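You operate a simulated robot arm through the tools that you are given. There is no shell and no other tool.

Carry out the task below with a simulated robot arm. There is one attempt and no reset: what you move stays moved.

## Task
Fit the tube as the white card says, then pull both nuts up to the mark.
Fine: the card names the tube and its two ports; use the red wrench and lay it back on the grey mat; leave the other ports as they are.

It is judged by the outcome, as a careful person would: the job done as asked, and still so three seconds after it is handed in. It fails if anything else is knocked over, pushed out of place, dropped, spilled or broken.

## Robot
A 7-joint arm with a two-finger parallel gripper, fixed in place. Base frame: the origin is at the foot of the arm, x ahead of it, y to its left, z up. Readings come in m, rad, newtons and seconds.
With the tool pointing down near the work surface it reaches from about 0.44 to 0.92 m from the base axis. Its first joint turns from -2.496 to 2.496 rad. Payload 3 kg.
The TCP is the grasp point between the finger pads, 0.03 m short of the fingertips. In the tool frame z runs along the fingers and y along their closing line. The gripper opens to 0.094 m. The fingers are 0.028 m wide and 0.01 m thick; the gripper's body (0.05 by 0.096 m) begins 0.055 m behind the TCP.
Orientation is told as [roll, pitch, yaw] about the base's x, y, z axes, in that order, counted from this pose: with the fingers straight down and closing along the base's y, the tool's x points along the base's -x, its y along +y and its z along -z.

## Interface
- The arm moves only by the tool send_rows. Its arguments are lists of equal length, an entry for each row: "delta_pos": the shift along the tool's x, y, z in units of 50 mm (1.0 is 50 mm), a list of three; "dr": the turn, a rotation vector about the tool's x, y, z in units of 6 degrees (1.0 is 6 degrees), a list of three; "gripper": the gripper command, from -1 (shut) to 1 (fully open), values between in proportion. In form: {"delta_pos": [[dx, dy, dz], ...], "dr": [[wx, wy, wz], ...], "gripper": [gripper, ...]}. A call has 1 to 20 rows; each row shifts and turns the commanded pose from where the row before left it, along the tool's axes as they then stand. A call with a number of a shift or a turn outside -1 to 1 is refused whole. A row lasts 0.2 s, in which the tool goes at most 0.05 m and 0.15 rad; a call with a longer step from one row to the next is refused whole, and so is a gripper value outside its range. Where a pose cannot be reached the arm comes as near as it can. A force on the tool above 40 N (or 10 N above the force at the start of the call, whichever is more), or a blocked arm, ends the call early, and 0.2 s more pass. The fingers move at their own pace (about 0.072 m/s each) and stop on an object; they squeeze with about 33 N. The grip force told is the motor's: it shows also when the fingers shut on nothing. Time passes only in rows, and 0.2 s behind the last, so rows that do not move let the fingers close. It gives the time, the measured TCP pose, the force on the tool (base axes), the opening and the grip force at its end, in the units of the frame above (readings bear some noise), with the torque about the TCP (base axes, N m) and any sound that the robot's microphone picked up.
- Cameras (640 x 400 px; columns grow to the right, rows downward): "scene" is fixed at [0.0521, -0.6496, 1.3665]; the picture's right is [0.46, -0.89, 0.00], its down [-0.76, -0.39, -0.53] and it looks along [0.47, 0.24, -0.85] (base axes); focal length 214 px, centre (320, 200). "wrist" rides on the gripper at [0.076, 0.014, -0.103] in the tool frame; the picture's right is [-0.18, 0.98, 0.00], its down [-0.75, -0.14, -0.64] and it looks along [-0.63, -0.12, 0.77] (tool axes); focal length 243 px, centre (320, 200). There is no depth. A picture from a camera that has moved, and an enlarged one, comes with that camera's place and axes in the base frame and with its lens.
- get_image(camera): a new picture of that camera. The clock stands still meanwhile.
- zoom(camera, box): a new picture of the part [left, top, right, bottom] of that camera's present view, enlarged. The clock stands still meanwhile.
- hand_in(): hands the job in; it is judged then, once.

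Places have to be worked out from the pictures, the camera data and where the tool is seen. Open the gripper and draw the arm clear of the work before you hand the job in, unless the task says otherwise.

The tools are called after ">>>" by a JSON object that holds its "name" and its "arguments". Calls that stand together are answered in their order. send_rows: Moves the arm, as the interface text tells. Its arguments: {"type":"object","properties":{"delta_pos":{"type":"array","items":{"type":"array","items":{"type":"number"}}},"dr":{"type":"array","items":{"type":"array","items":{"type":"number"}}},"gripper":{"type":"array","items":{"type":"number"}}},"required":["delta_pos","dr","gripper"]} The other tools are called the same way: get_image (camera) takes a picture; zoom (camera, box) takes an enlarged picture of a part of a camera's view; hand_in () hands the job in.

At the start:

```text
clock: 0.0
tcp_pos: [0.2039, -0.4616, 1.1755]
ee_rot: [-0.001, -0.001, 0.001]
force: [-0.4, 0.3, -0.5]
torque: [-0.01, -0.02, -0.03]
opening: 0.0941
grip_force: 0.1
```

scene: 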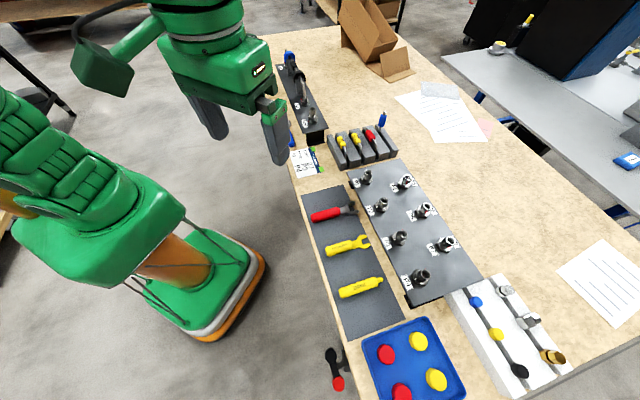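
wrist: 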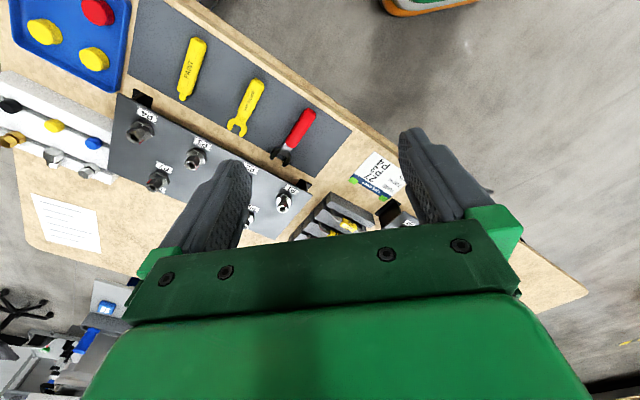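

I start by looking closely at the card, the ports, the tubes and the tools before moving anything.

>>> {"name": "zoom", "arguments": {"camera": "scene", "box": [280, 140, 340, 180]}}

>>> {"name": "zoom", "arguments": {"camera": "wrist", "box": [340, 145, 410, 205]}}

>>> {"name": "zoom", "arguments": {"camera": "scene", "box": [340, 150, 480, 310]}}

>>> {"name": "zoom", "arguments": {"camera": "scene", "box": [260, 40, 420, 180]}}

>>> {"name": "zoom", "arguments": {"camera": "scene", "box": [300, 180, 420, 340]}}

>>> {"name": "zoom", "arguments": {"camera": "scene", "box": [440, 260, 600, 400]}}

```text
10.00 times, centred on (310, 160) of scene
camera zoom: at [0.0521, -0.6496, 1.3665], right [0.46, -0.89, 0.0], down [-0.76, -0.39, -0.53], along [0.47, 0.24, -0.85], focal length 2145 px, centre (420, 600)
```

zoom: 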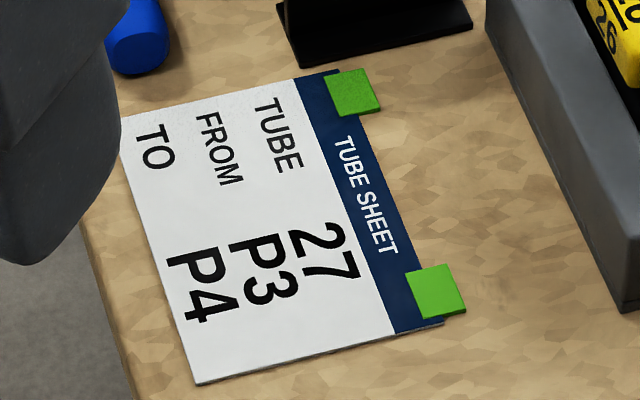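

```text
6.67 times, centred on (375, 175) of wrist
camera zoom: at [0.128, -0.4459, 1.2792], right [0.18, 0.98, 0.0], down [0.75, -0.14, 0.64], along [0.63, -0.12, -0.77], focal length 1618 px, centre (-47, 367)
```

zoom: 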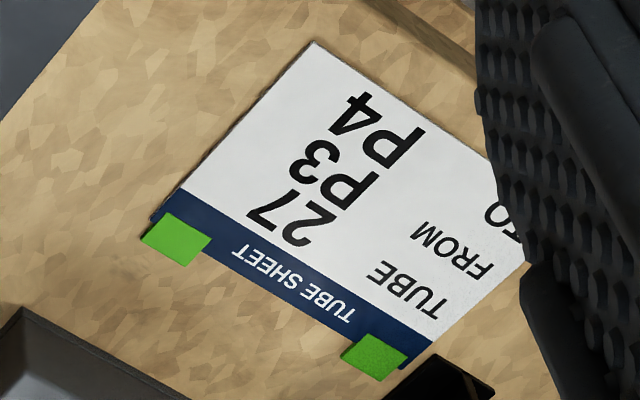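

```text
2.50 times, centred on (410, 230) of scene
camera zoom: at [0.0521, -0.6496, 1.3665], right [0.46, -0.89, 0.0], down [-0.76, -0.39, -0.53], along [0.47, 0.24, -0.85], focal length 536 px, centre (95, 125)
```

zoom: 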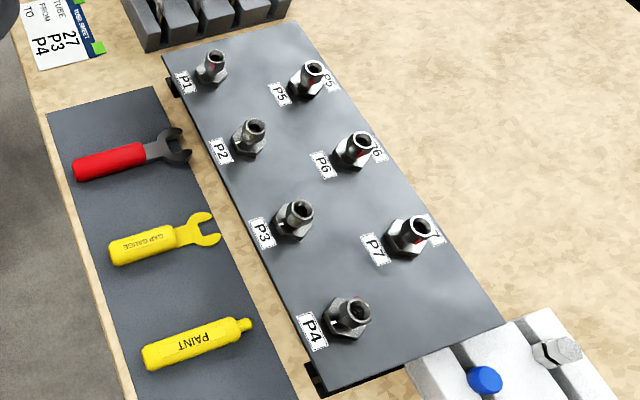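

```text
2.86 times, centred on (340, 110) of scene
camera zoom: at [0.0521, -0.6496, 1.3665], right [0.46, -0.89, 0.0], down [-0.76, -0.39, -0.53], along [0.47, 0.24, -0.85], focal length 613 px, centre (263, 457)
```

zoom: 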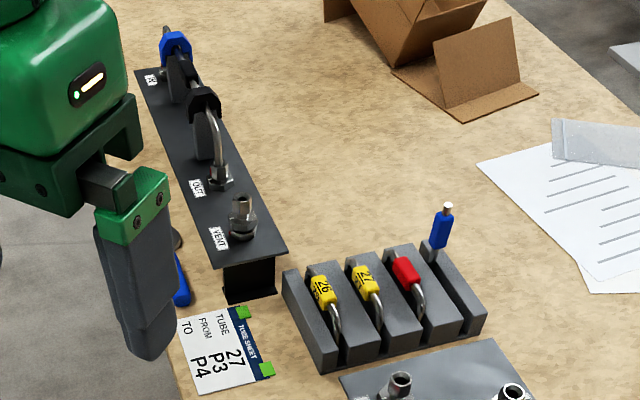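

```text
2.50 times, centred on (360, 260) of scene
camera zoom: at [0.0521, -0.6496, 1.3665], right [0.46, -0.89, 0.0], down [-0.76, -0.39, -0.53], along [0.47, 0.24, -0.85], focal length 536 px, centre (220, 50)
```

zoom: 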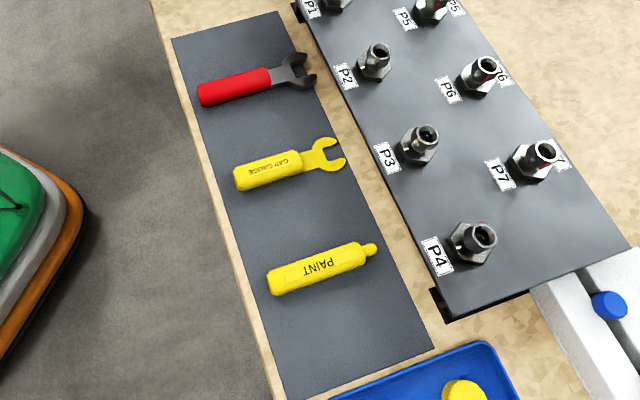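

```text
2.86 times, centred on (520, 330) of scene
camera zoom: at [0.0521, -0.6496, 1.3665], right [0.46, -0.89, 0.0], down [-0.76, -0.39, -0.53], along [0.47, 0.24, -0.85], focal length 613 px, centre (-251, -171)
```

zoom: 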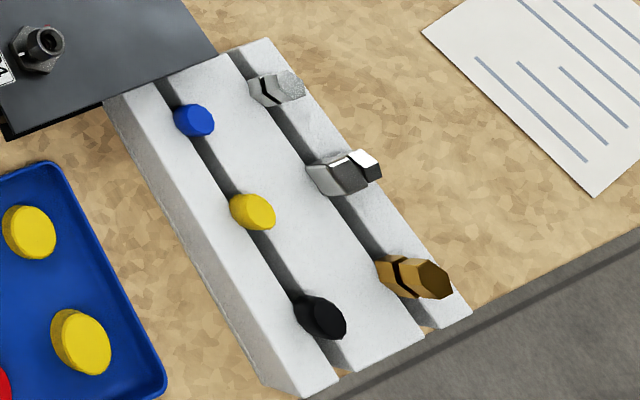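

The card reads tube 27, from P3 to P4. Triangulating puts the table top near z 0.76, with the table turned about -45° to the base, so I turn the tool to match it and then look again.

>>> {"name": "send_rows", "arguments": {"delta_pos": [[0, 0, 0], [0, 0, 0], [0, 0, 0], [0, 0, 0], [0, 0, 0], [0, 0, 0], [0, 0, 0], [0, 0, 0]], "dr": [[0, 0, 0.9375], [0, 0, 0.9375], [0, 0, 0.9375], [0, 0, 0.9375], [0, 0, 0.9375], [0, 0, 0.9375], [0, 0, 0.9375], [0, 0, 0.9375]], "gripper": [1, 1, 1, 1, 1, 1, 1, 1]}}

>>> {"name": "get_image", "arguments": {"camera": "wrist"}}

>>> {"name": "get_image", "arguments": {"camera": "scene"}}

```text
clock: 1.8
tcp_pos: [0.2037, -0.4604, 1.1775]
ee_rot: [0.0, 0.0, -0.787]
force: [-0.5, 0.7, -0.1]
torque: [-0.04, 0.0, 0.01]
opening: 0.0939
grip_force: 0.1
```

```text
taken
camera wrist: at [0.1605, -0.3961, 1.2791], right [0.83, 0.56, 0.0], down [0.43, -0.63, 0.64], along [0.36, -0.53, -0.77], focal length 243 px, centre (320, 200)
```

wrist: 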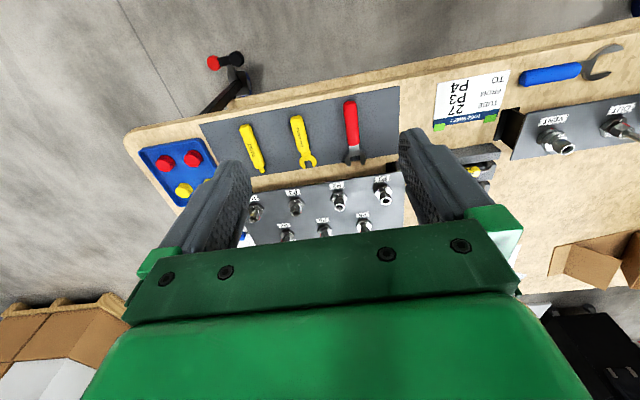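

```text
taken
```

scene: 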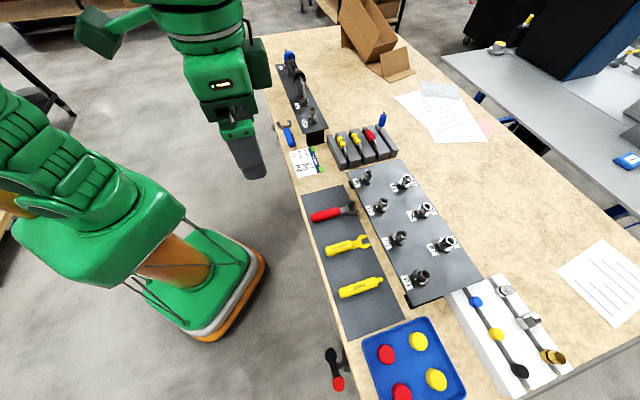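

The view now lines up with the table. Next I carry the wrist camera over the tube rack, near (0.63, -0.50), staying high.

>>> {"name": "send_rows", "arguments": {"delta_pos": [[-0.65, 0.54, 0.24], [-0.65, 0.54, 0.24], [-0.65, 0.54, 0.24], [-0.65, 0.54, 0.24], [-0.65, 0.54, 0.24], [-0.65, 0.54, 0.24], [-0.65, 0.54, 0.24], [-0.65, 0.54, 0.24], [-0.65, 0.54, 0.24], [-0.65, 0.54, 0.24]], "dr": [[0, 0, 0], [0, 0, 0], [0, 0, 0], [0, 0, 0], [0, 0, 0], [0, 0, 0], [0, 0, 0], [0, 0, 0], [0, 0, 0], [0, 0, 0]], "gripper": [1, 1, 1, 1, 1, 1, 1, 1, 1, 1]}}

>>> {"name": "get_image", "arguments": {"camera": "wrist"}}

>>> {"name": "get_image", "arguments": {"camera": "scene"}}

```text
clock: 4.0
tcp_pos: [0.6255, -0.4967, 1.0544]
ee_rot: [-0.001, -0.003, -0.784]
force: [0.6, 0.1, -0.5]
torque: [-0.01, 0.0, 0.01]
opening: 0.0939
grip_force: 0.0
```

```text
taken
camera wrist: at [0.5819, -0.4329, 1.1568], right [0.83, 0.56, 0.0], down [0.43, -0.63, 0.64], along [0.36, -0.53, -0.77], focal length 243 px, centre (320, 200)
```

wrist: 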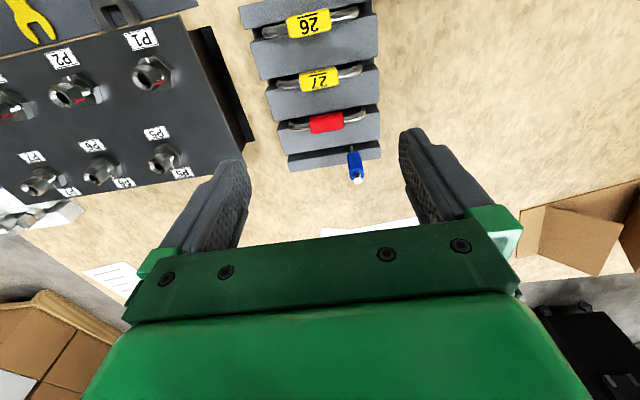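

```text
taken
```

scene: 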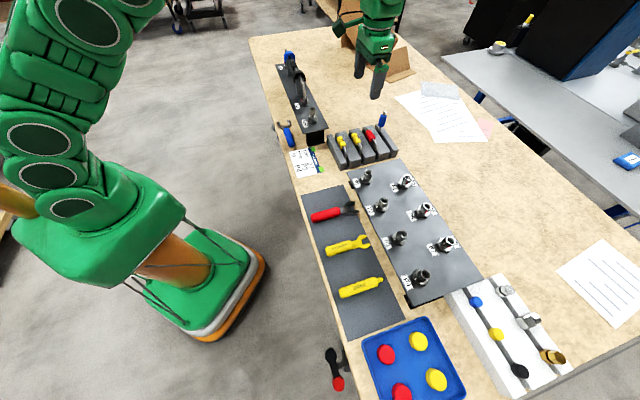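

The four tubes stand in the rack as U-shapes. I enlarge them, and also the P1/P2/P5-P7 end of the board.

>>> {"name": "zoom", "arguments": {"camera": "wrist", "box": [230, 0, 400, 190]}}

>>> {"name": "zoom", "arguments": {"camera": "wrist", "box": [0, 0, 230, 200]}}

>>> {"name": "zoom", "arguments": {"camera": "scene", "box": [320, 100, 400, 170]}}

>>> {"name": "zoom", "arguments": {"camera": "scene", "box": [270, 40, 330, 150]}}

>>> {"name": "zoom", "arguments": {"camera": "scene", "box": [370, 220, 430, 290]}}

```text
2.11 times, centred on (315, 95) of wrist
camera zoom: at [0.5819, -0.4329, 1.1568], right [0.83, 0.56, 0.0], down [0.43, -0.63, 0.64], along [0.36, -0.53, -0.77], focal length 511 px, centre (330, 421)
```

zoom: 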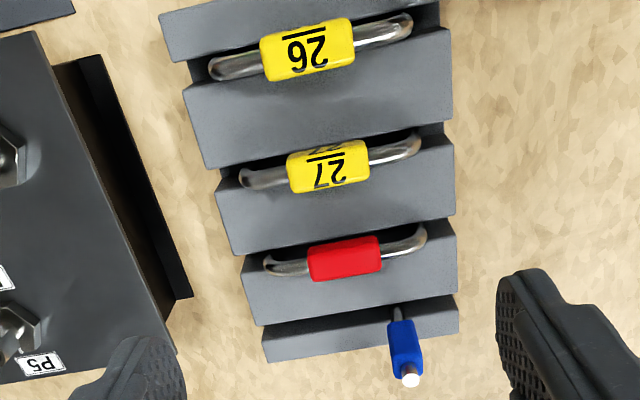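

```text
2.00 times, centred on (115, 100) of wrist
camera zoom: at [0.5819, -0.4329, 1.1568], right [0.83, 0.56, 0.0], down [0.43, -0.63, 0.64], along [0.36, -0.53, -0.77], focal length 485 px, centre (730, 400)
```

zoom: 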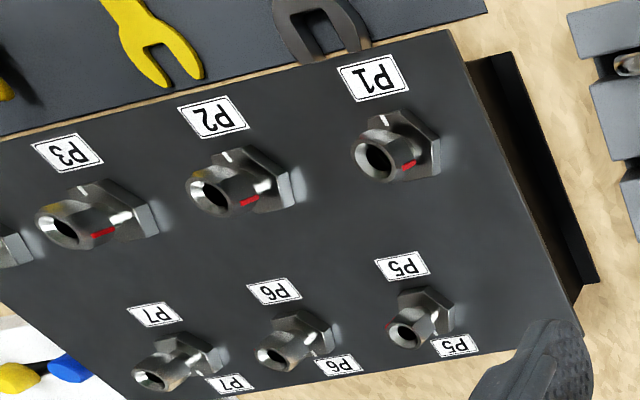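

```text
5.71 times, centred on (360, 135) of scene
camera zoom: at [0.0521, -0.6496, 1.3665], right [0.46, -0.89, 0.0], down [-0.76, -0.39, -0.53], along [0.47, 0.24, -0.85], focal length 1226 px, centre (91, 571)
```

zoom: 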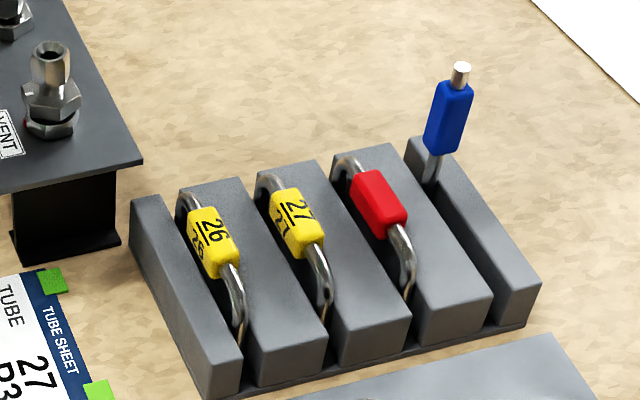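

```text
3.64 times, centred on (300, 95) of scene
camera zoom: at [0.0521, -0.6496, 1.3665], right [0.46, -0.89, 0.0], down [-0.76, -0.39, -0.53], along [0.47, 0.24, -0.85], focal length 780 px, centre (393, 582)
```

zoom: 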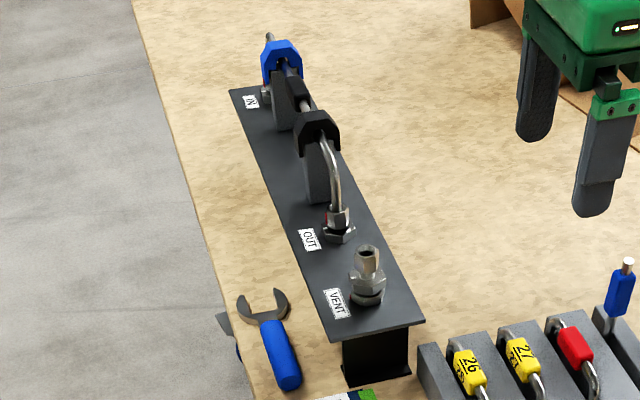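

```text
5.71 times, centred on (400, 255) of scene
camera zoom: at [0.0521, -0.6496, 1.3665], right [0.46, -0.89, 0.0], down [-0.76, -0.39, -0.53], along [0.47, 0.24, -0.85], focal length 1226 px, centre (-137, -114)
```

zoom: 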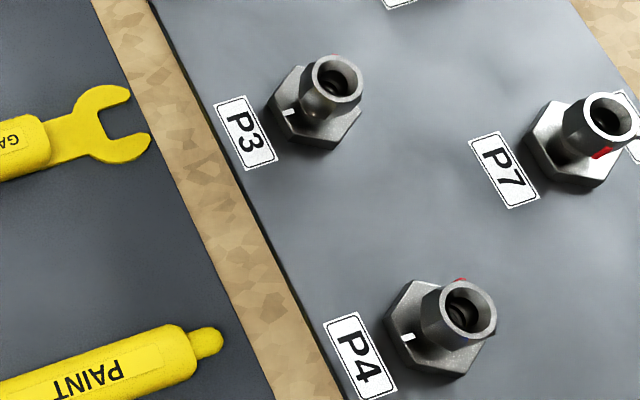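

The ports carry a nut with a red line above a fixed hex body with a white line. I move the wrist camera over P3/P4 to see those lines properly.

>>> {"name": "send_rows", "arguments": {"delta_pos": [[0.076, -0.846, 0.2], [0.076, -0.846, 0.2], [0.076, -0.846, 0.2], [0.076, -0.846, 0.2], [0.076, -0.846, 0.2], [0.076, -0.846, 0.2], [0.076, -0.846, 0.2], [0.076, -0.846, 0.2], [0.076, -0.846, 0.2], [0.076, -0.846, 0.2]], "dr": [[0, 0, 0], [0, 0, 0], [0, 0, 0], [0, 0, 0], [0, 0, 0], [0, 0, 0], [0, 0, 0], [0, 0, 0], [0, 0, 0], [0, 0, 0]], "gripper": [1, 1, 1, 1, 1, 1, 1, 1, 1, 1]}}

>>> {"name": "get_image", "arguments": {"camera": "wrist"}}

>>> {"name": "zoom", "arguments": {"camera": "wrist", "box": [220, 20, 420, 170]}}

>>> {"name": "get_image", "arguments": {"camera": "scene"}}

```text
clock: 6.2
tcp_pos: [0.299, -0.771, 0.9565]
ee_rot: [0.0, -0.002, -0.786]
force: [0.4, -0.4, 0.4]
torque: [0.01, 0.02, 0.01]
opening: 0.0937
grip_force: 0.0
```

```text
taken
camera wrist: at [0.2548, -0.7067, 1.0593], right [0.82, 0.57, 0.0], down [0.43, -0.63, 0.64], along [0.36, -0.53, -0.77], focal length 243 px, centre (320, 200)
```

wrist: 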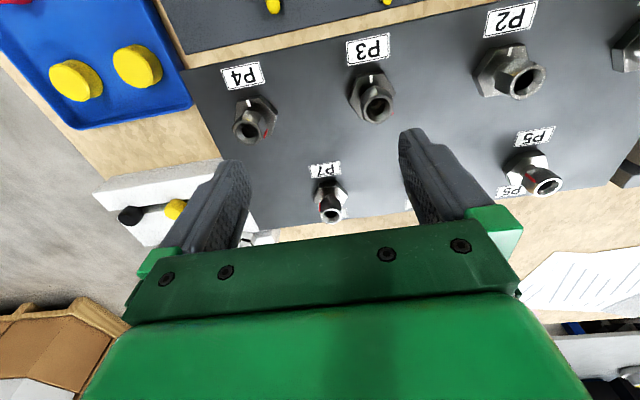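

```text
2.67 times, centred on (320, 95) of wrist
camera zoom: at [0.2548, -0.7067, 1.0593], right [0.82, 0.57, 0.0], down [0.43, -0.63, 0.64], along [0.36, -0.53, -0.77], focal length 647 px, centre (320, 480)
```

zoom: 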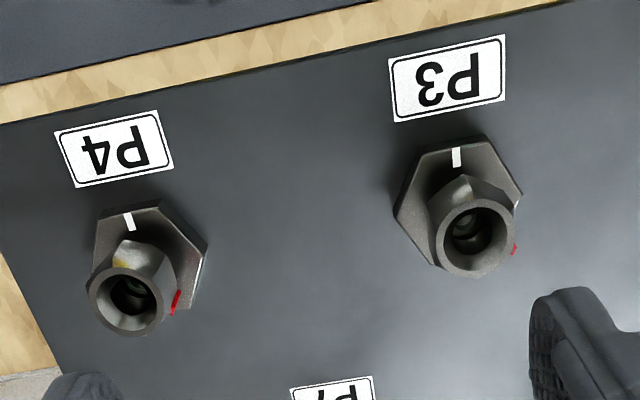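

```text
taken
```

scene: 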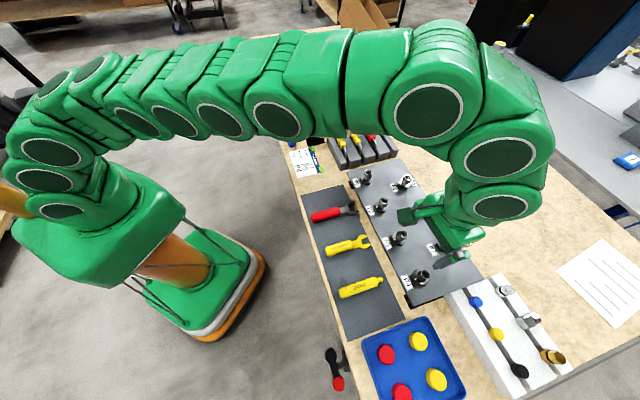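

The white line on each body faces the robot and the red line on each nut is off to one side. The fitted OUT port on the other panel should show what "up to the mark" looks like, so I go and view it from above.

>>> {"name": "send_rows", "arguments": {"delta_pos": [[0.123, 0.916, -0.133], [0.123, 0.916, -0.133], [0.123, 0.916, -0.133], [0.123, 0.916, -0.133], [0.123, 0.916, -0.133], [0.123, 0.916, -0.133], [0.123, 0.916, -0.133], [0.123, 0.916, -0.133], [0.123, 0.916, -0.133], [0.123, 0.916, -0.133], [0.123, 0.916, -0.133], [0.123, 0.916, -0.133], [0.123, 0.916, -0.133], [0.123, 0.916, -0.133], [0.123, 0.916, -0.133]], "dr": [[0, 0, 0], [0, 0, 0], [0, 0, 0], [0, 0, 0], [0, 0, 0], [0, 0, 0], [0, 0, 0], [0, 0, 0], [0, 0, 0], [0, 0, 0], [0, 0, 0], [0, 0, 0], [0, 0, 0], [0, 0, 0], [0, 0, 0]], "gripper": [1, 1, 1, 1, 1, 1, 1, 1, 1, 1, 1, 1, 1, 1, 1]}}

>>> {"name": "get_image", "arguments": {"camera": "wrist"}}

>>> {"name": "zoom", "arguments": {"camera": "scene", "box": [370, 210, 440, 290]}}

```text
clock: 9.4
tcp_pos: [0.7197, -0.2209, 1.0559]
ee_rot: [0.003, 0.001, -0.786]
force: [0.0, 0.0, 0.3]
torque: [-0.02, -0.01, 0.05]
opening: 0.0938
grip_force: 0.0
```

```text
taken
camera wrist: at [0.6759, -0.1564, 1.1587], right [0.83, 0.56, 0.0], down [0.43, -0.63, 0.64], along [0.36, -0.53, -0.77], focal length 243 px, centre (320, 200)
```

wrist: 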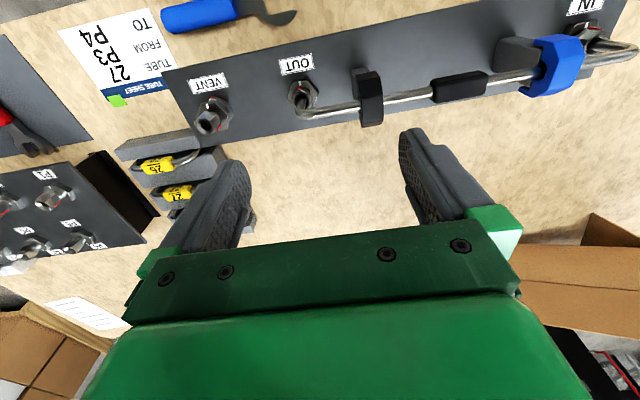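

```text
5.00 times, centred on (405, 250) of scene
camera zoom: at [0.0521, -0.6496, 1.3665], right [0.46, -0.89, 0.0], down [-0.76, -0.39, -0.53], along [0.47, 0.24, -0.85], focal length 1072 px, centre (-105, -50)
```

zoom: 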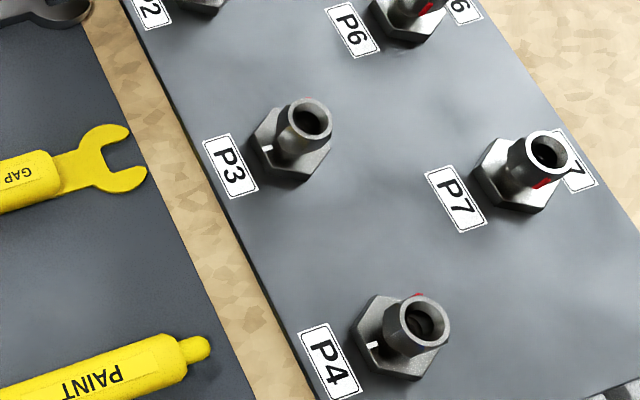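

>>> {"name": "zoom", "arguments": {"camera": "wrist", "box": [180, 40, 360, 150]}}

>>> {"name": "zoom", "arguments": {"camera": "wrist", "box": [270, 60, 340, 130]}}

>>> {"name": "zoom", "arguments": {"camera": "scene", "box": [290, 85, 325, 135]}}

>>> {"name": "zoom", "arguments": {"camera": "wrist", "box": [120, 120, 240, 220]}}

```text
3.56 times, centred on (270, 95) of wrist
camera zoom: at [0.6759, -0.1564, 1.1587], right [0.83, 0.56, 0.0], down [0.43, -0.63, 0.64], along [0.36, -0.53, -0.77], focal length 863 px, centre (498, 573)
```

zoom: 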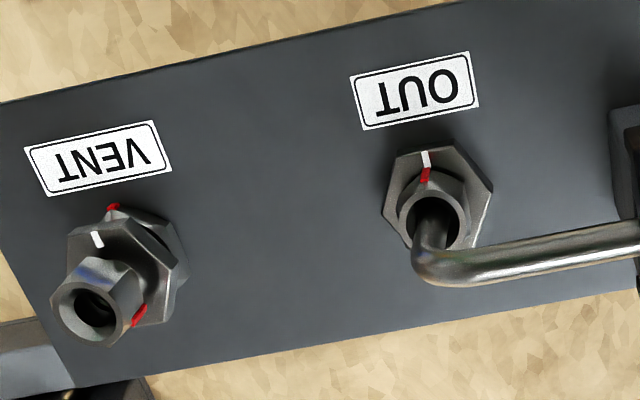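

```text
5.71 times, centred on (305, 95) of wrist
camera zoom: at [0.6759, -0.1564, 1.1587], right [0.83, 0.56, 0.0], down [0.43, -0.63, 0.64], along [0.36, -0.53, -0.77], focal length 1386 px, centre (406, 800)
```

zoom: 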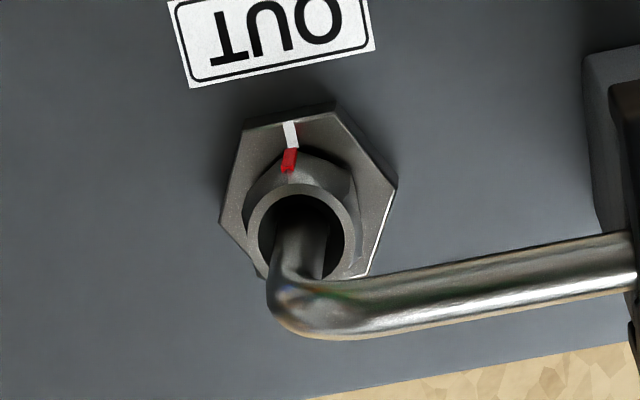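

```text
8.00 times, centred on (308, 110) of scene
camera zoom: at [0.0521, -0.6496, 1.3665], right [0.46, -0.89, 0.0], down [-0.76, -0.39, -0.53], along [0.47, 0.24, -0.85], focal length 1716 px, centre (420, 920)
```

zoom: 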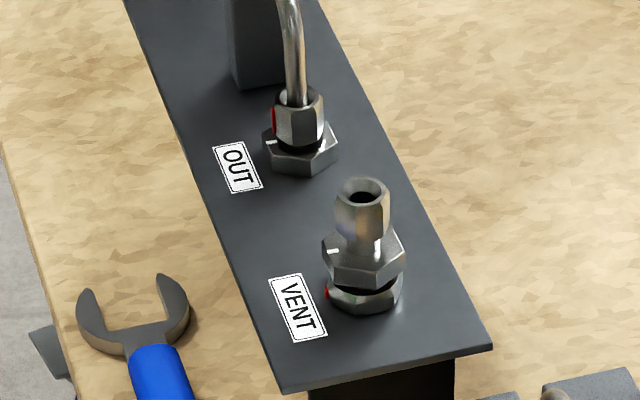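

```text
4.00 times, centred on (180, 170) of wrist
camera zoom: at [0.6759, -0.1564, 1.1587], right [0.83, 0.56, 0.0], down [0.43, -0.63, 0.64], along [0.36, -0.53, -0.77], focal length 970 px, centre (880, 320)
```

zoom: 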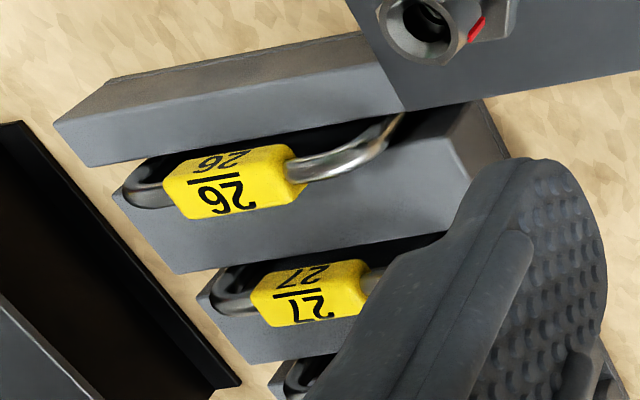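

OUT shows the red nut line meeting the white body line, so each nut turns clockwise until its red line meets the white one. Now I return lower over the rack to triangulate the tube 27 tag.

>>> {"name": "send_rows", "arguments": {"delta_pos": [[-0.317, -0.877, 0.25], [-0.317, -0.877, 0.25], [-0.317, -0.877, 0.25], [-0.317, -0.877, 0.25], [-0.317, -0.877, 0.25], [-0.317, -0.877, 0.25]], "dr": [[0, 0, 0], [0, 0, 0], [0, 0, 0], [0, 0, 0], [0, 0, 0], [0, 0, 0]], "gripper": [1, 1, 1, 1, 1, 1]}}

>>> {"name": "get_image", "arguments": {"camera": "wrist"}}

>>> {"name": "zoom", "arguments": {"camera": "wrist", "box": [220, 0, 420, 200]}}

```text
clock: 10.8
tcp_pos: [0.5991, -0.4733, 0.9821]
ee_rot: [0.0, -0.001, -0.784]
force: [0.2, 0.6, -0.2]
torque: [-0.02, -0.03, 0.0]
opening: 0.0939
grip_force: 0.0
```

```text
taken
camera wrist: at [0.5556, -0.4072, 1.0843], right [0.82, 0.57, 0.0], down [0.43, -0.63, 0.64], along [0.36, -0.53, -0.77], focal length 243 px, centre (320, 200)
```

wrist: 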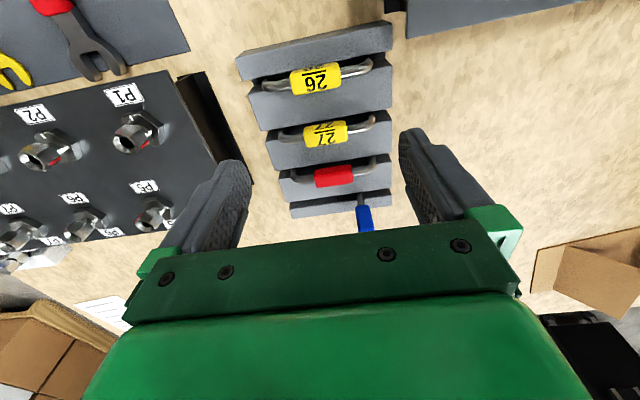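

```text
2.00 times, centred on (320, 100) of wrist
camera zoom: at [0.5556, -0.4072, 1.0843], right [0.82, 0.57, 0.0], down [0.43, -0.63, 0.64], along [0.36, -0.53, -0.77], focal length 485 px, centre (320, 400)
```

zoom: 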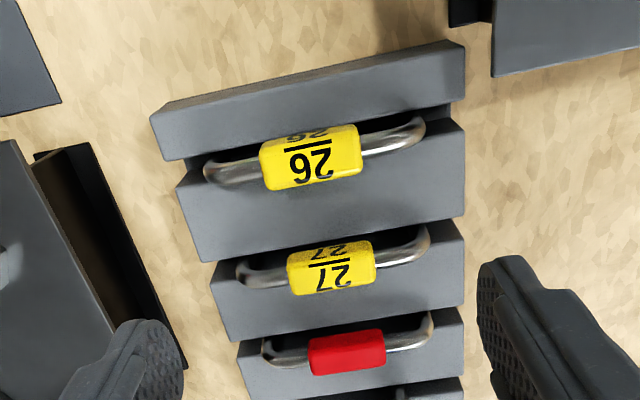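

Tube 27's tag is at about a=0.0905, b=0.791 in table axes, z≈0.842, with roughly 0.055 between slots. Next is a second view of P3/P4 from nearer the robot, to triangulate the ports.

>>> {"name": "send_rows", "arguments": {"delta_pos": [[0.156, -0.838, 0.104], [0.156, -0.838, 0.104], [0.156, -0.838, 0.104], [0.156, -0.838, 0.104], [0.156, -0.838, 0.104], [0.156, -0.838, 0.104], [0.156, -0.838, 0.104], [0.156, -0.838, 0.104], [0.156, -0.838, 0.104], [0.156, -0.838, 0.104]], "dr": [[0, 0, 0], [0, 0, 0], [0, 0, 0], [0, 0, 0], [0, 0, 0], [0, 0, 0], [0, 0, 0], [0, 0, 0], [0, 0, 0], [0, 0, 0]], "gripper": [1, 1, 1, 1, 1, 1, 1, 1, 1, 1]}}

>>> {"name": "get_image", "arguments": {"camera": "wrist"}}

>>> {"name": "zoom", "arguments": {"camera": "wrist", "box": [220, 70, 420, 220]}}

```text
clock: 13.0
tcp_pos: [0.2488, -0.7147, 0.9287]
ee_rot: [-0.001, -0.001, -0.783]
force: [0.4, -0.1, 0.2]
torque: [-0.01, -0.01, 0.01]
opening: 0.094
grip_force: 0.2
```

```text
taken
camera wrist: at [0.2041, -0.6506, 1.0315], right [0.82, 0.57, 0.0], down [0.43, -0.63, 0.64], along [0.36, -0.53, -0.77], focal length 243 px, centre (320, 200)
```

wrist: 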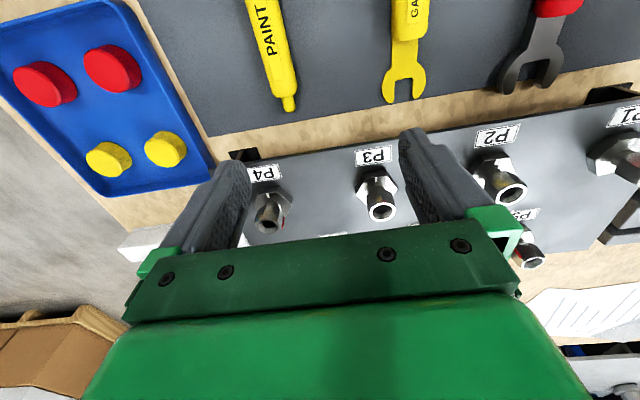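

```text
2.67 times, centred on (320, 145) of wrist
camera zoom: at [0.2041, -0.6506, 1.0315], right [0.82, 0.57, 0.0], down [0.43, -0.63, 0.64], along [0.36, -0.53, -0.77], focal length 647 px, centre (320, 347)
```

zoom: 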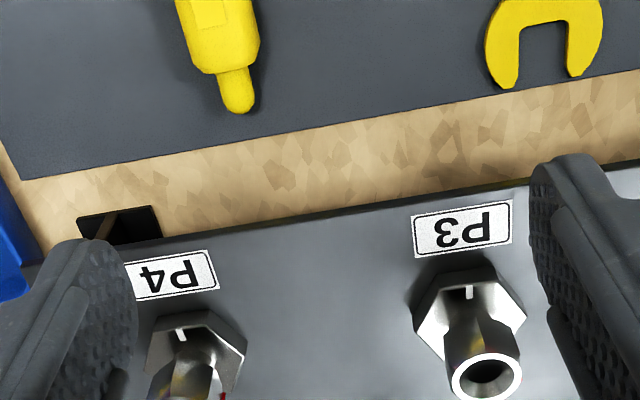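

Two-view triangulation puts the nut tops at z≈0.885 (P3 a≈-0.2905, P4 a≈-0.387, b≈0.746) and the board top at about 0.847. I move so the camera looks almost straight down on both nuts, to read the line angles.

>>> {"name": "send_rows", "arguments": {"delta_pos": [[-0.8, -0.06, 0], [-0.8, -0.06, 0], [-0.8, -0.06, 0]], "dr": [[0, 0, 0], [0, 0, 0], [0, 0, 0]], "gripper": [1, 1, 1]}}

>>> {"name": "get_image", "arguments": {"camera": "wrist"}}

>>> {"name": "zoom", "arguments": {"camera": "wrist", "box": [200, 0, 300, 100]}}

>>> {"name": "zoom", "arguments": {"camera": "wrist", "box": [350, 0, 450, 100]}}

```text
clock: 13.8
tcp_pos: [0.326, -0.8055, 0.9316]
ee_rot: [0.002, -0.001, -0.787]
force: [-0.5, -0.6, -8.1]
torque: [0.07, -0.02, -0.01]
opening: 0.0943
grip_force: 0.0
```

```text
taken
camera wrist: at [0.2812, -0.7408, 1.0345], right [0.82, 0.57, 0.0], down [0.43, -0.63, 0.64], along [0.36, -0.53, -0.77], focal length 243 px, centre (320, 200)
```

wrist: 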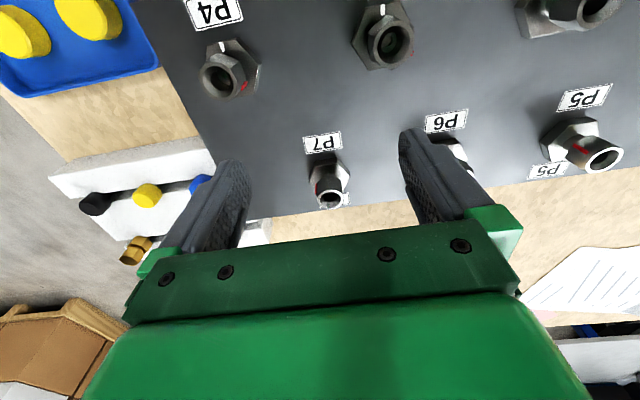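

```text
4.00 times, centred on (250, 50) of wrist
camera zoom: at [0.2812, -0.7408, 1.0345], right [0.82, 0.57, 0.0], down [0.43, -0.63, 0.64], along [0.36, -0.53, -0.77], focal length 970 px, centre (600, 800)
```

zoom: 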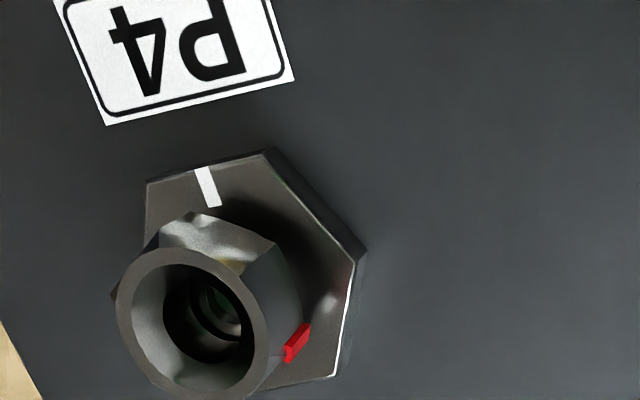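

```text
4.00 times, centred on (400, 50) of wrist
camera zoom: at [0.2812, -0.7408, 1.0345], right [0.82, 0.57, 0.0], down [0.43, -0.63, 0.64], along [0.36, -0.53, -0.77], focal length 970 px, centre (0, 800)
```

zoom: 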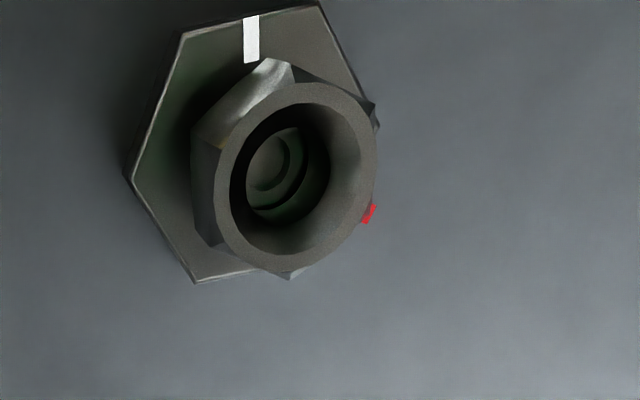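

From above, P3's and P4's red lines are at about -35° (0° being along the port row) and the white lines face the robot at about 90°. That means roughly 235° clockwise for each nut. Now I lift and go to the rack.

>>> {"name": "send_rows", "arguments": {"delta_pos": [[0, 0, -0.7], [0, 0, -0.7], [0.018, 0.86, 0], [0.018, 0.86, 0], [0.018, 0.86, 0], [0.018, 0.86, 0], [0.018, 0.86, 0], [0.018, 0.86, 0], [0.018, 0.86, 0], [0.018, 0.86, 0], [0.018, 0.86, 0], [0.018, 0.86, 0]], "dr": [[0, 0, 0], [0, 0, 0], [0, 0, 0], [0, 0, 0], [0, 0, 0], [0, 0, 0], [0, 0, 0], [0, 0, 0], [0, 0, 0], [0, 0, 0], [0, 0, 0], [0, 0, 0]], "gripper": [1, 1, 1, 1, 1, 1, 1, 1, 1, 1, 1, 1]}}

>>> {"name": "send_rows", "arguments": {"delta_pos": [[0, 0, 0], [0, 0, 0], [0, 0, 0], [0, 0, 0], [0, 0, 0], [0, 0, 0], [0, 0, 0], [0, 0, 0], [0, 0, 0], [0, 0, 0], [0, 0, 0], [0, 0, 0], [0, 0, 0], [0, 0, 0], [0, 0, 0], [0, 0, 0]], "dr": [[0, 0, -0.9375], [0, 0, -0.9375], [0, 0, -0.9375], [0, 0, -0.9375], [0, 0, -0.9375], [0, 0, -0.9375], [0, 0, -0.9375], [0, 0, -0.9375], [0, 0, -0.9375], [0, 0, -0.9375], [0, 0, -0.9375], [0, 0, -0.9375], [0, 0, -0.9375], [0, 0, -0.9375], [0, 0, -0.9375], [0, 0, -0.9375]], "gripper": [0, 0, 0, 0, 0, 0, 0, 0, 0, 0, 0, 0, 0, 0, 0, 0]}}

>>> {"name": "get_image", "arguments": {"camera": "wrist"}}

>>> {"name": "get_image", "arguments": {"camera": "scene"}}

```text
clock: 16.4
tcp_pos: [0.6193, -0.4865, 0.9953]
ee_rot: [0.0, -0.001, -0.784]
force: [-0.3, 0.8, 0.6]
torque: [0.03, -0.01, -0.04]
opening: 0.094
grip_force: 0.0
out of reach, approached as far as the arm can: row 2
```

```text
clock: 19.8
tcp_pos: [0.6208, -0.4868, 0.9944]
ee_rot: [0.002, 0.0, 0.786]
force: [0.5, 0.2, -0.4]
torque: [0.02, -0.03, -0.04]
opening: 0.047
grip_force: 0.2
```

```text
taken
camera wrist: at [0.5575, -0.5295, 1.0966], right [-0.56, 0.83, 0.0], down [0.63, 0.43, 0.64], along [0.53, 0.36, -0.77], focal length 243 px, centre (320, 200)
```

wrist: 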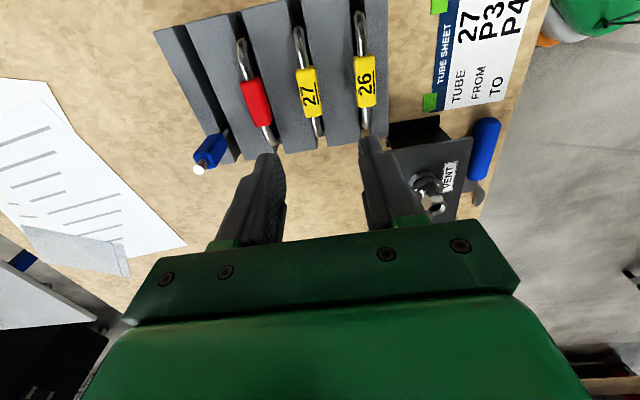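

```text
taken
```

scene: 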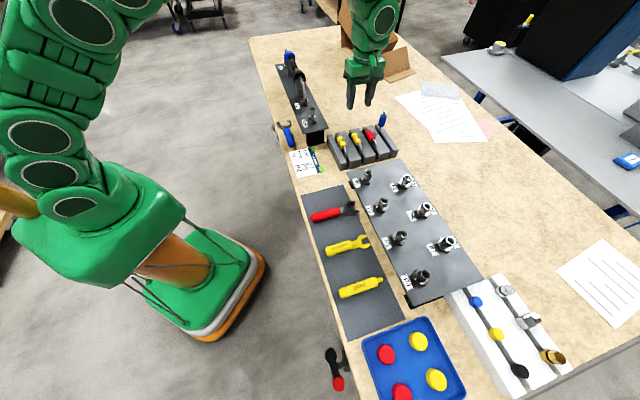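

Turned to close across the slots, the view still puts tag 27 at a≈0.090, b≈0.7925. I zoom in on the tag and the rack tops before going down.

>>> {"name": "zoom", "arguments": {"camera": "wrist", "box": [200, 0, 400, 160]}}

>>> {"name": "zoom", "arguments": {"camera": "scene", "box": [325, 100, 405, 170]}}

```text
2.50 times, centred on (300, 80) of wrist
camera zoom: at [0.5575, -0.5295, 1.0966], right [-0.56, 0.83, 0.0], down [0.63, 0.43, 0.64], along [0.53, 0.36, -0.77], focal length 606 px, centre (370, 500)
```

zoom: 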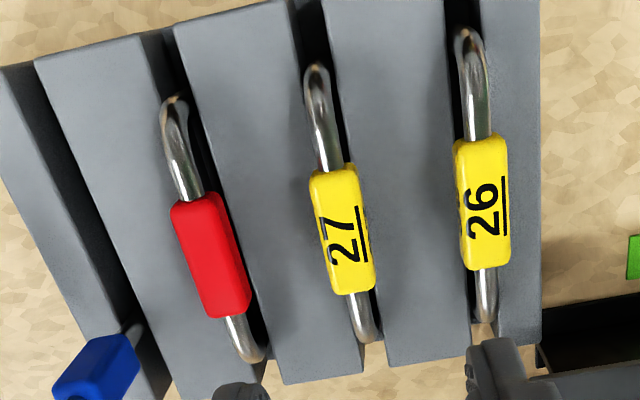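

```text
5.71 times, centred on (365, 135) of scene
camera zoom: at [0.0521, -0.6496, 1.3665], right [0.46, -0.89, 0.0], down [-0.76, -0.39, -0.53], along [0.47, 0.24, -0.85], focal length 1226 px, centre (63, 571)
```

zoom: 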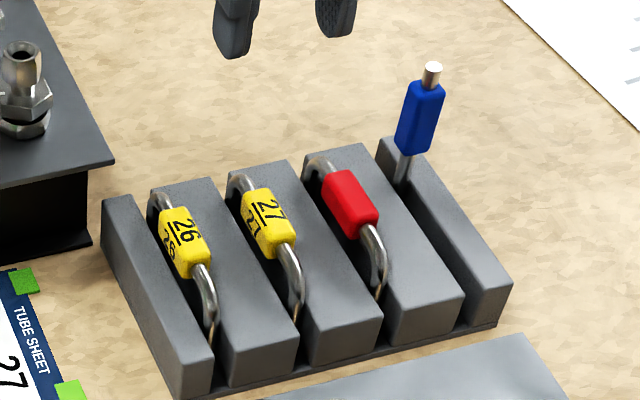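

The tags stand proud of the rack tops and there is room for the fingers either side. I centre over tag 27 with the gripper half open and go down to just above grasp height.

>>> {"name": "send_rows", "arguments": {"delta_pos": [[0.088, -0.186, 0], [0, 0, 0.65], [0, 0, 0.65], [0, 0, 0.65], [0, 0, 0.6], [0, 0, 0]], "dr": [[0, 0, 0], [0, 0, 0], [0, 0, 0], [0, 0, 0], [0, 0, 0], [0, 0, 0]], "gripper": [0, 0, 0, 0, 0, 0]}}

>>> {"name": "get_image", "arguments": {"camera": "wrist"}}

>>> {"name": "zoom", "arguments": {"camera": "scene", "box": [325, 100, 405, 170]}}

```text
clock: 21.2
tcp_pos: [0.6249, -0.4961, 0.8661]
ee_rot: [0.001, -0.001, 0.784]
force: [-0.1, -0.3, 0.4]
torque: [-0.01, 0.0, 0.01]
opening: 0.047
grip_force: 0.0
```

```text
taken
camera wrist: at [0.5609, -0.5388, 0.969], right [-0.56, 0.83, 0.0], down [0.63, 0.43, 0.64], along [0.53, 0.36, -0.77], focal length 243 px, centre (320, 200)
```

wrist: 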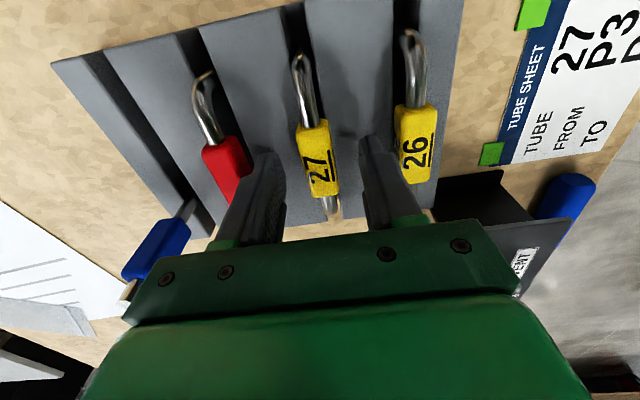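

```text
5.71 times, centred on (365, 135) of scene
camera zoom: at [0.0521, -0.6496, 1.3665], right [0.46, -0.89, 0.0], down [-0.76, -0.39, -0.53], along [0.47, 0.24, -0.85], focal length 1226 px, centre (63, 571)
```

zoom: 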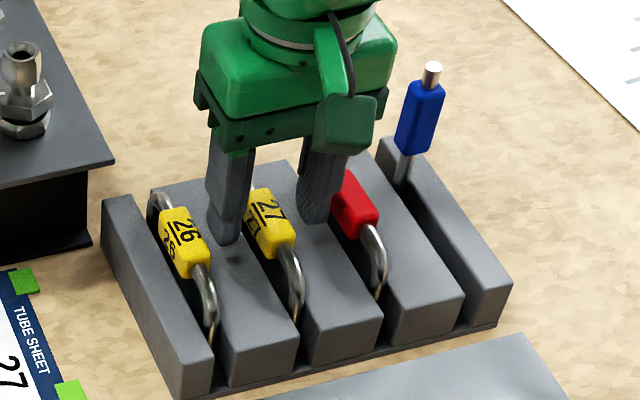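

The fingers straddle tag 27 evenly. I lower a little more while watching force, then close.

>>> {"name": "send_rows", "arguments": {"delta_pos": [[0, 0.01, 0.1], [0, 0.01, 0.1], [0, 0, 0.1], [0, 0, 0]], "dr": [[0, 0, 0], [0, 0, 0], [0, 0, 0], [0, 0, 0]], "gripper": [0, 0, 0, 0]}}

>>> {"name": "zoom", "arguments": {"camera": "scene", "box": [335, 115, 395, 165]}}

```text
clock: 22.2
tcp_pos: [0.6229, -0.4953, 0.8515]
ee_rot: [0.001, -0.001, 0.782]
force: [-0.1, 1.2, -0.5]
torque: [0.02, -0.02, 0.02]
opening: 0.0471
grip_force: 0.0
```

```text
8.00 times, centred on (365, 140) of scene
camera zoom: at [0.0521, -0.6496, 1.3665], right [0.46, -0.89, 0.0], down [-0.76, -0.39, -0.53], along [0.47, 0.24, -0.85], focal length 1716 px, centre (-40, 680)
```

zoom: 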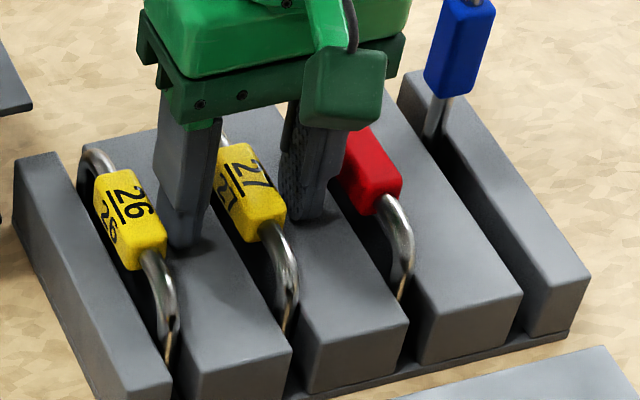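

The tips are at z≈0.82, below the tag's middle and still clear of the rack. I close now.

>>> {"name": "send_rows", "arguments": {"delta_pos": [[0, 0, 0.04], [0, 0, 0], [0, 0, 0], [0, 0, 0]], "dr": [[0, 0, 0], [0, 0, 0], [0, 0, 0], [0, 0, 0]], "gripper": [0, -1, -1, -1]}}

>>> {"name": "get_image", "arguments": {"camera": "wrist"}}

```text
clock: 23.2
tcp_pos: [0.6256, -0.495, 0.8497]
ee_rot: [0.001, 0.002, 0.785]
force: [-0.4, -0.8, 0.5]
torque: [-0.01, 0.0, -0.03]
opening: 0.0226
grip_force: 33.5
```

```text
taken
camera wrist: at [0.5606, -0.5379, 0.9525], right [-0.56, 0.83, 0.0], down [0.63, 0.43, 0.64], along [0.53, 0.36, -0.77], focal length 243 px, centre (320, 200)
```

wrist: 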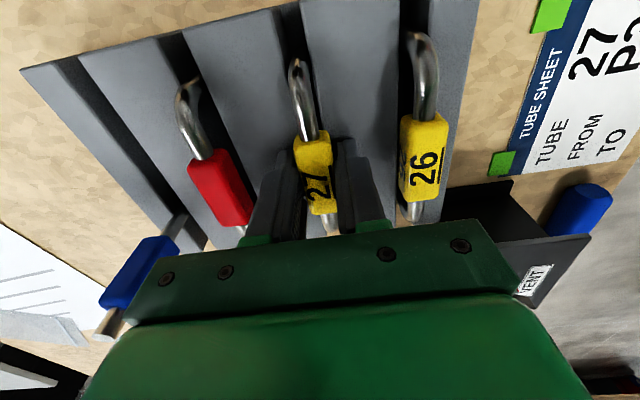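

The fingers hold the tag at 0.0226 m with 33 N. I lift straight up slowly.

>>> {"name": "send_rows", "arguments": {"delta_pos": [[0, 0, -0.2], [0, 0, -0.4], [0, 0, -0.6], [0, 0, -0.6], [0, 0, -0.6], [0, 0, -0.4], [0, 0, 0]], "dr": [[0, 0, 0], [0, 0, 0], [0, 0, 0], [0, 0, 0], [0, 0, 0], [0, 0, 0], [0, 0, 0]], "gripper": [-1, -1, -1, -1, -1, -1, -1]}}

>>> {"name": "get_image", "arguments": {"camera": "wrist"}}

>>> {"name": "zoom", "arguments": {"camera": "scene", "box": [335, 80, 415, 160]}}

```text
clock: 24.8
tcp_pos: [0.6227, -0.4939, 0.9905]
ee_rot: [0.001, -0.002, 0.786]
force: [0.1, 0.5, 0.0]
torque: [-0.01, 0.04, 0.01]
opening: 0.0225
grip_force: 32.8
```

```text
taken
camera wrist: at [0.5596, -0.5374, 1.0922], right [-0.56, 0.83, 0.0], down [0.63, 0.43, 0.64], along [0.53, 0.36, -0.77], focal length 243 px, centre (320, 200)
```

wrist: 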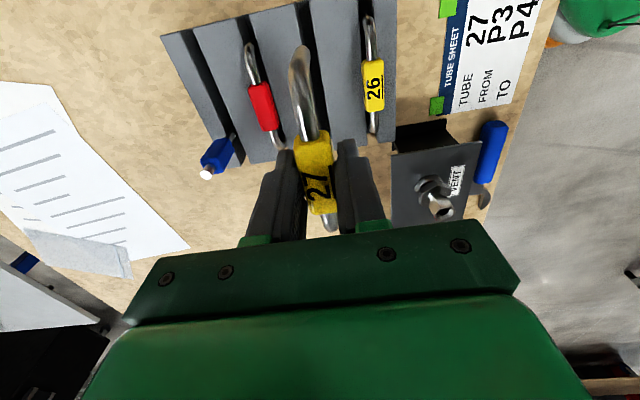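

```text
5.00 times, centred on (375, 120) of scene
camera zoom: at [0.0521, -0.6496, 1.3665], right [0.46, -0.89, 0.0], down [-0.76, -0.39, -0.53], along [0.47, 0.24, -0.85], focal length 1072 px, centre (45, 600)
```

zoom: 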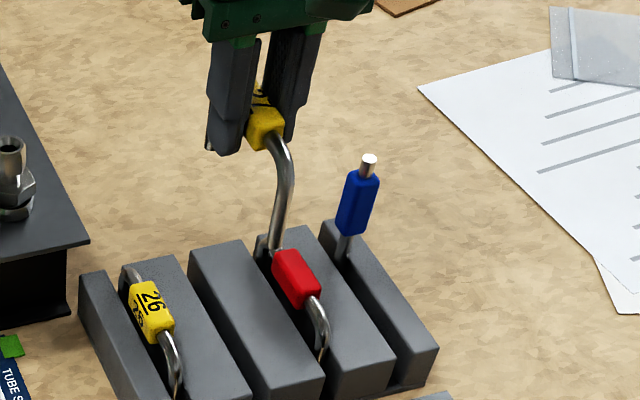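

The tube is up and clear. From the scene view its ends hang about 0.075 m below the TCP. I zoom the wrist view to find where the near leg sits relative to the tool.

>>> {"name": "zoom", "arguments": {"camera": "wrist", "box": [240, 20, 400, 240]}}

>>> {"name": "zoom", "arguments": {"camera": "scene", "box": [350, 85, 400, 135]}}

```text
1.82 times, centred on (320, 130) of wrist
camera zoom: at [0.5596, -0.5374, 1.0922], right [-0.56, 0.83, 0.0], down [0.63, 0.43, 0.64], along [0.53, 0.36, -0.77], focal length 441 px, centre (320, 327)
```

zoom: 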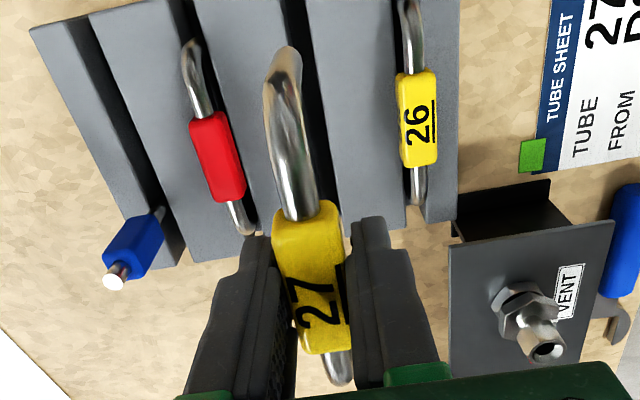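

```text
8.00 times, centred on (375, 110) of scene
camera zoom: at [0.0521, -0.6496, 1.3665], right [0.46, -0.89, 0.0], down [-0.76, -0.39, -0.53], along [0.47, 0.24, -0.85], focal length 1716 px, centre (-120, 920)
```

zoom: 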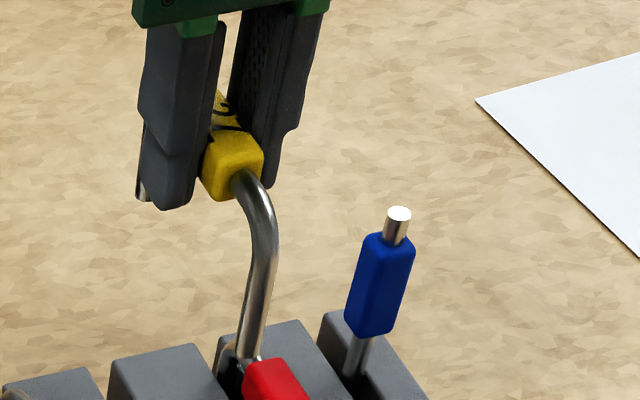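

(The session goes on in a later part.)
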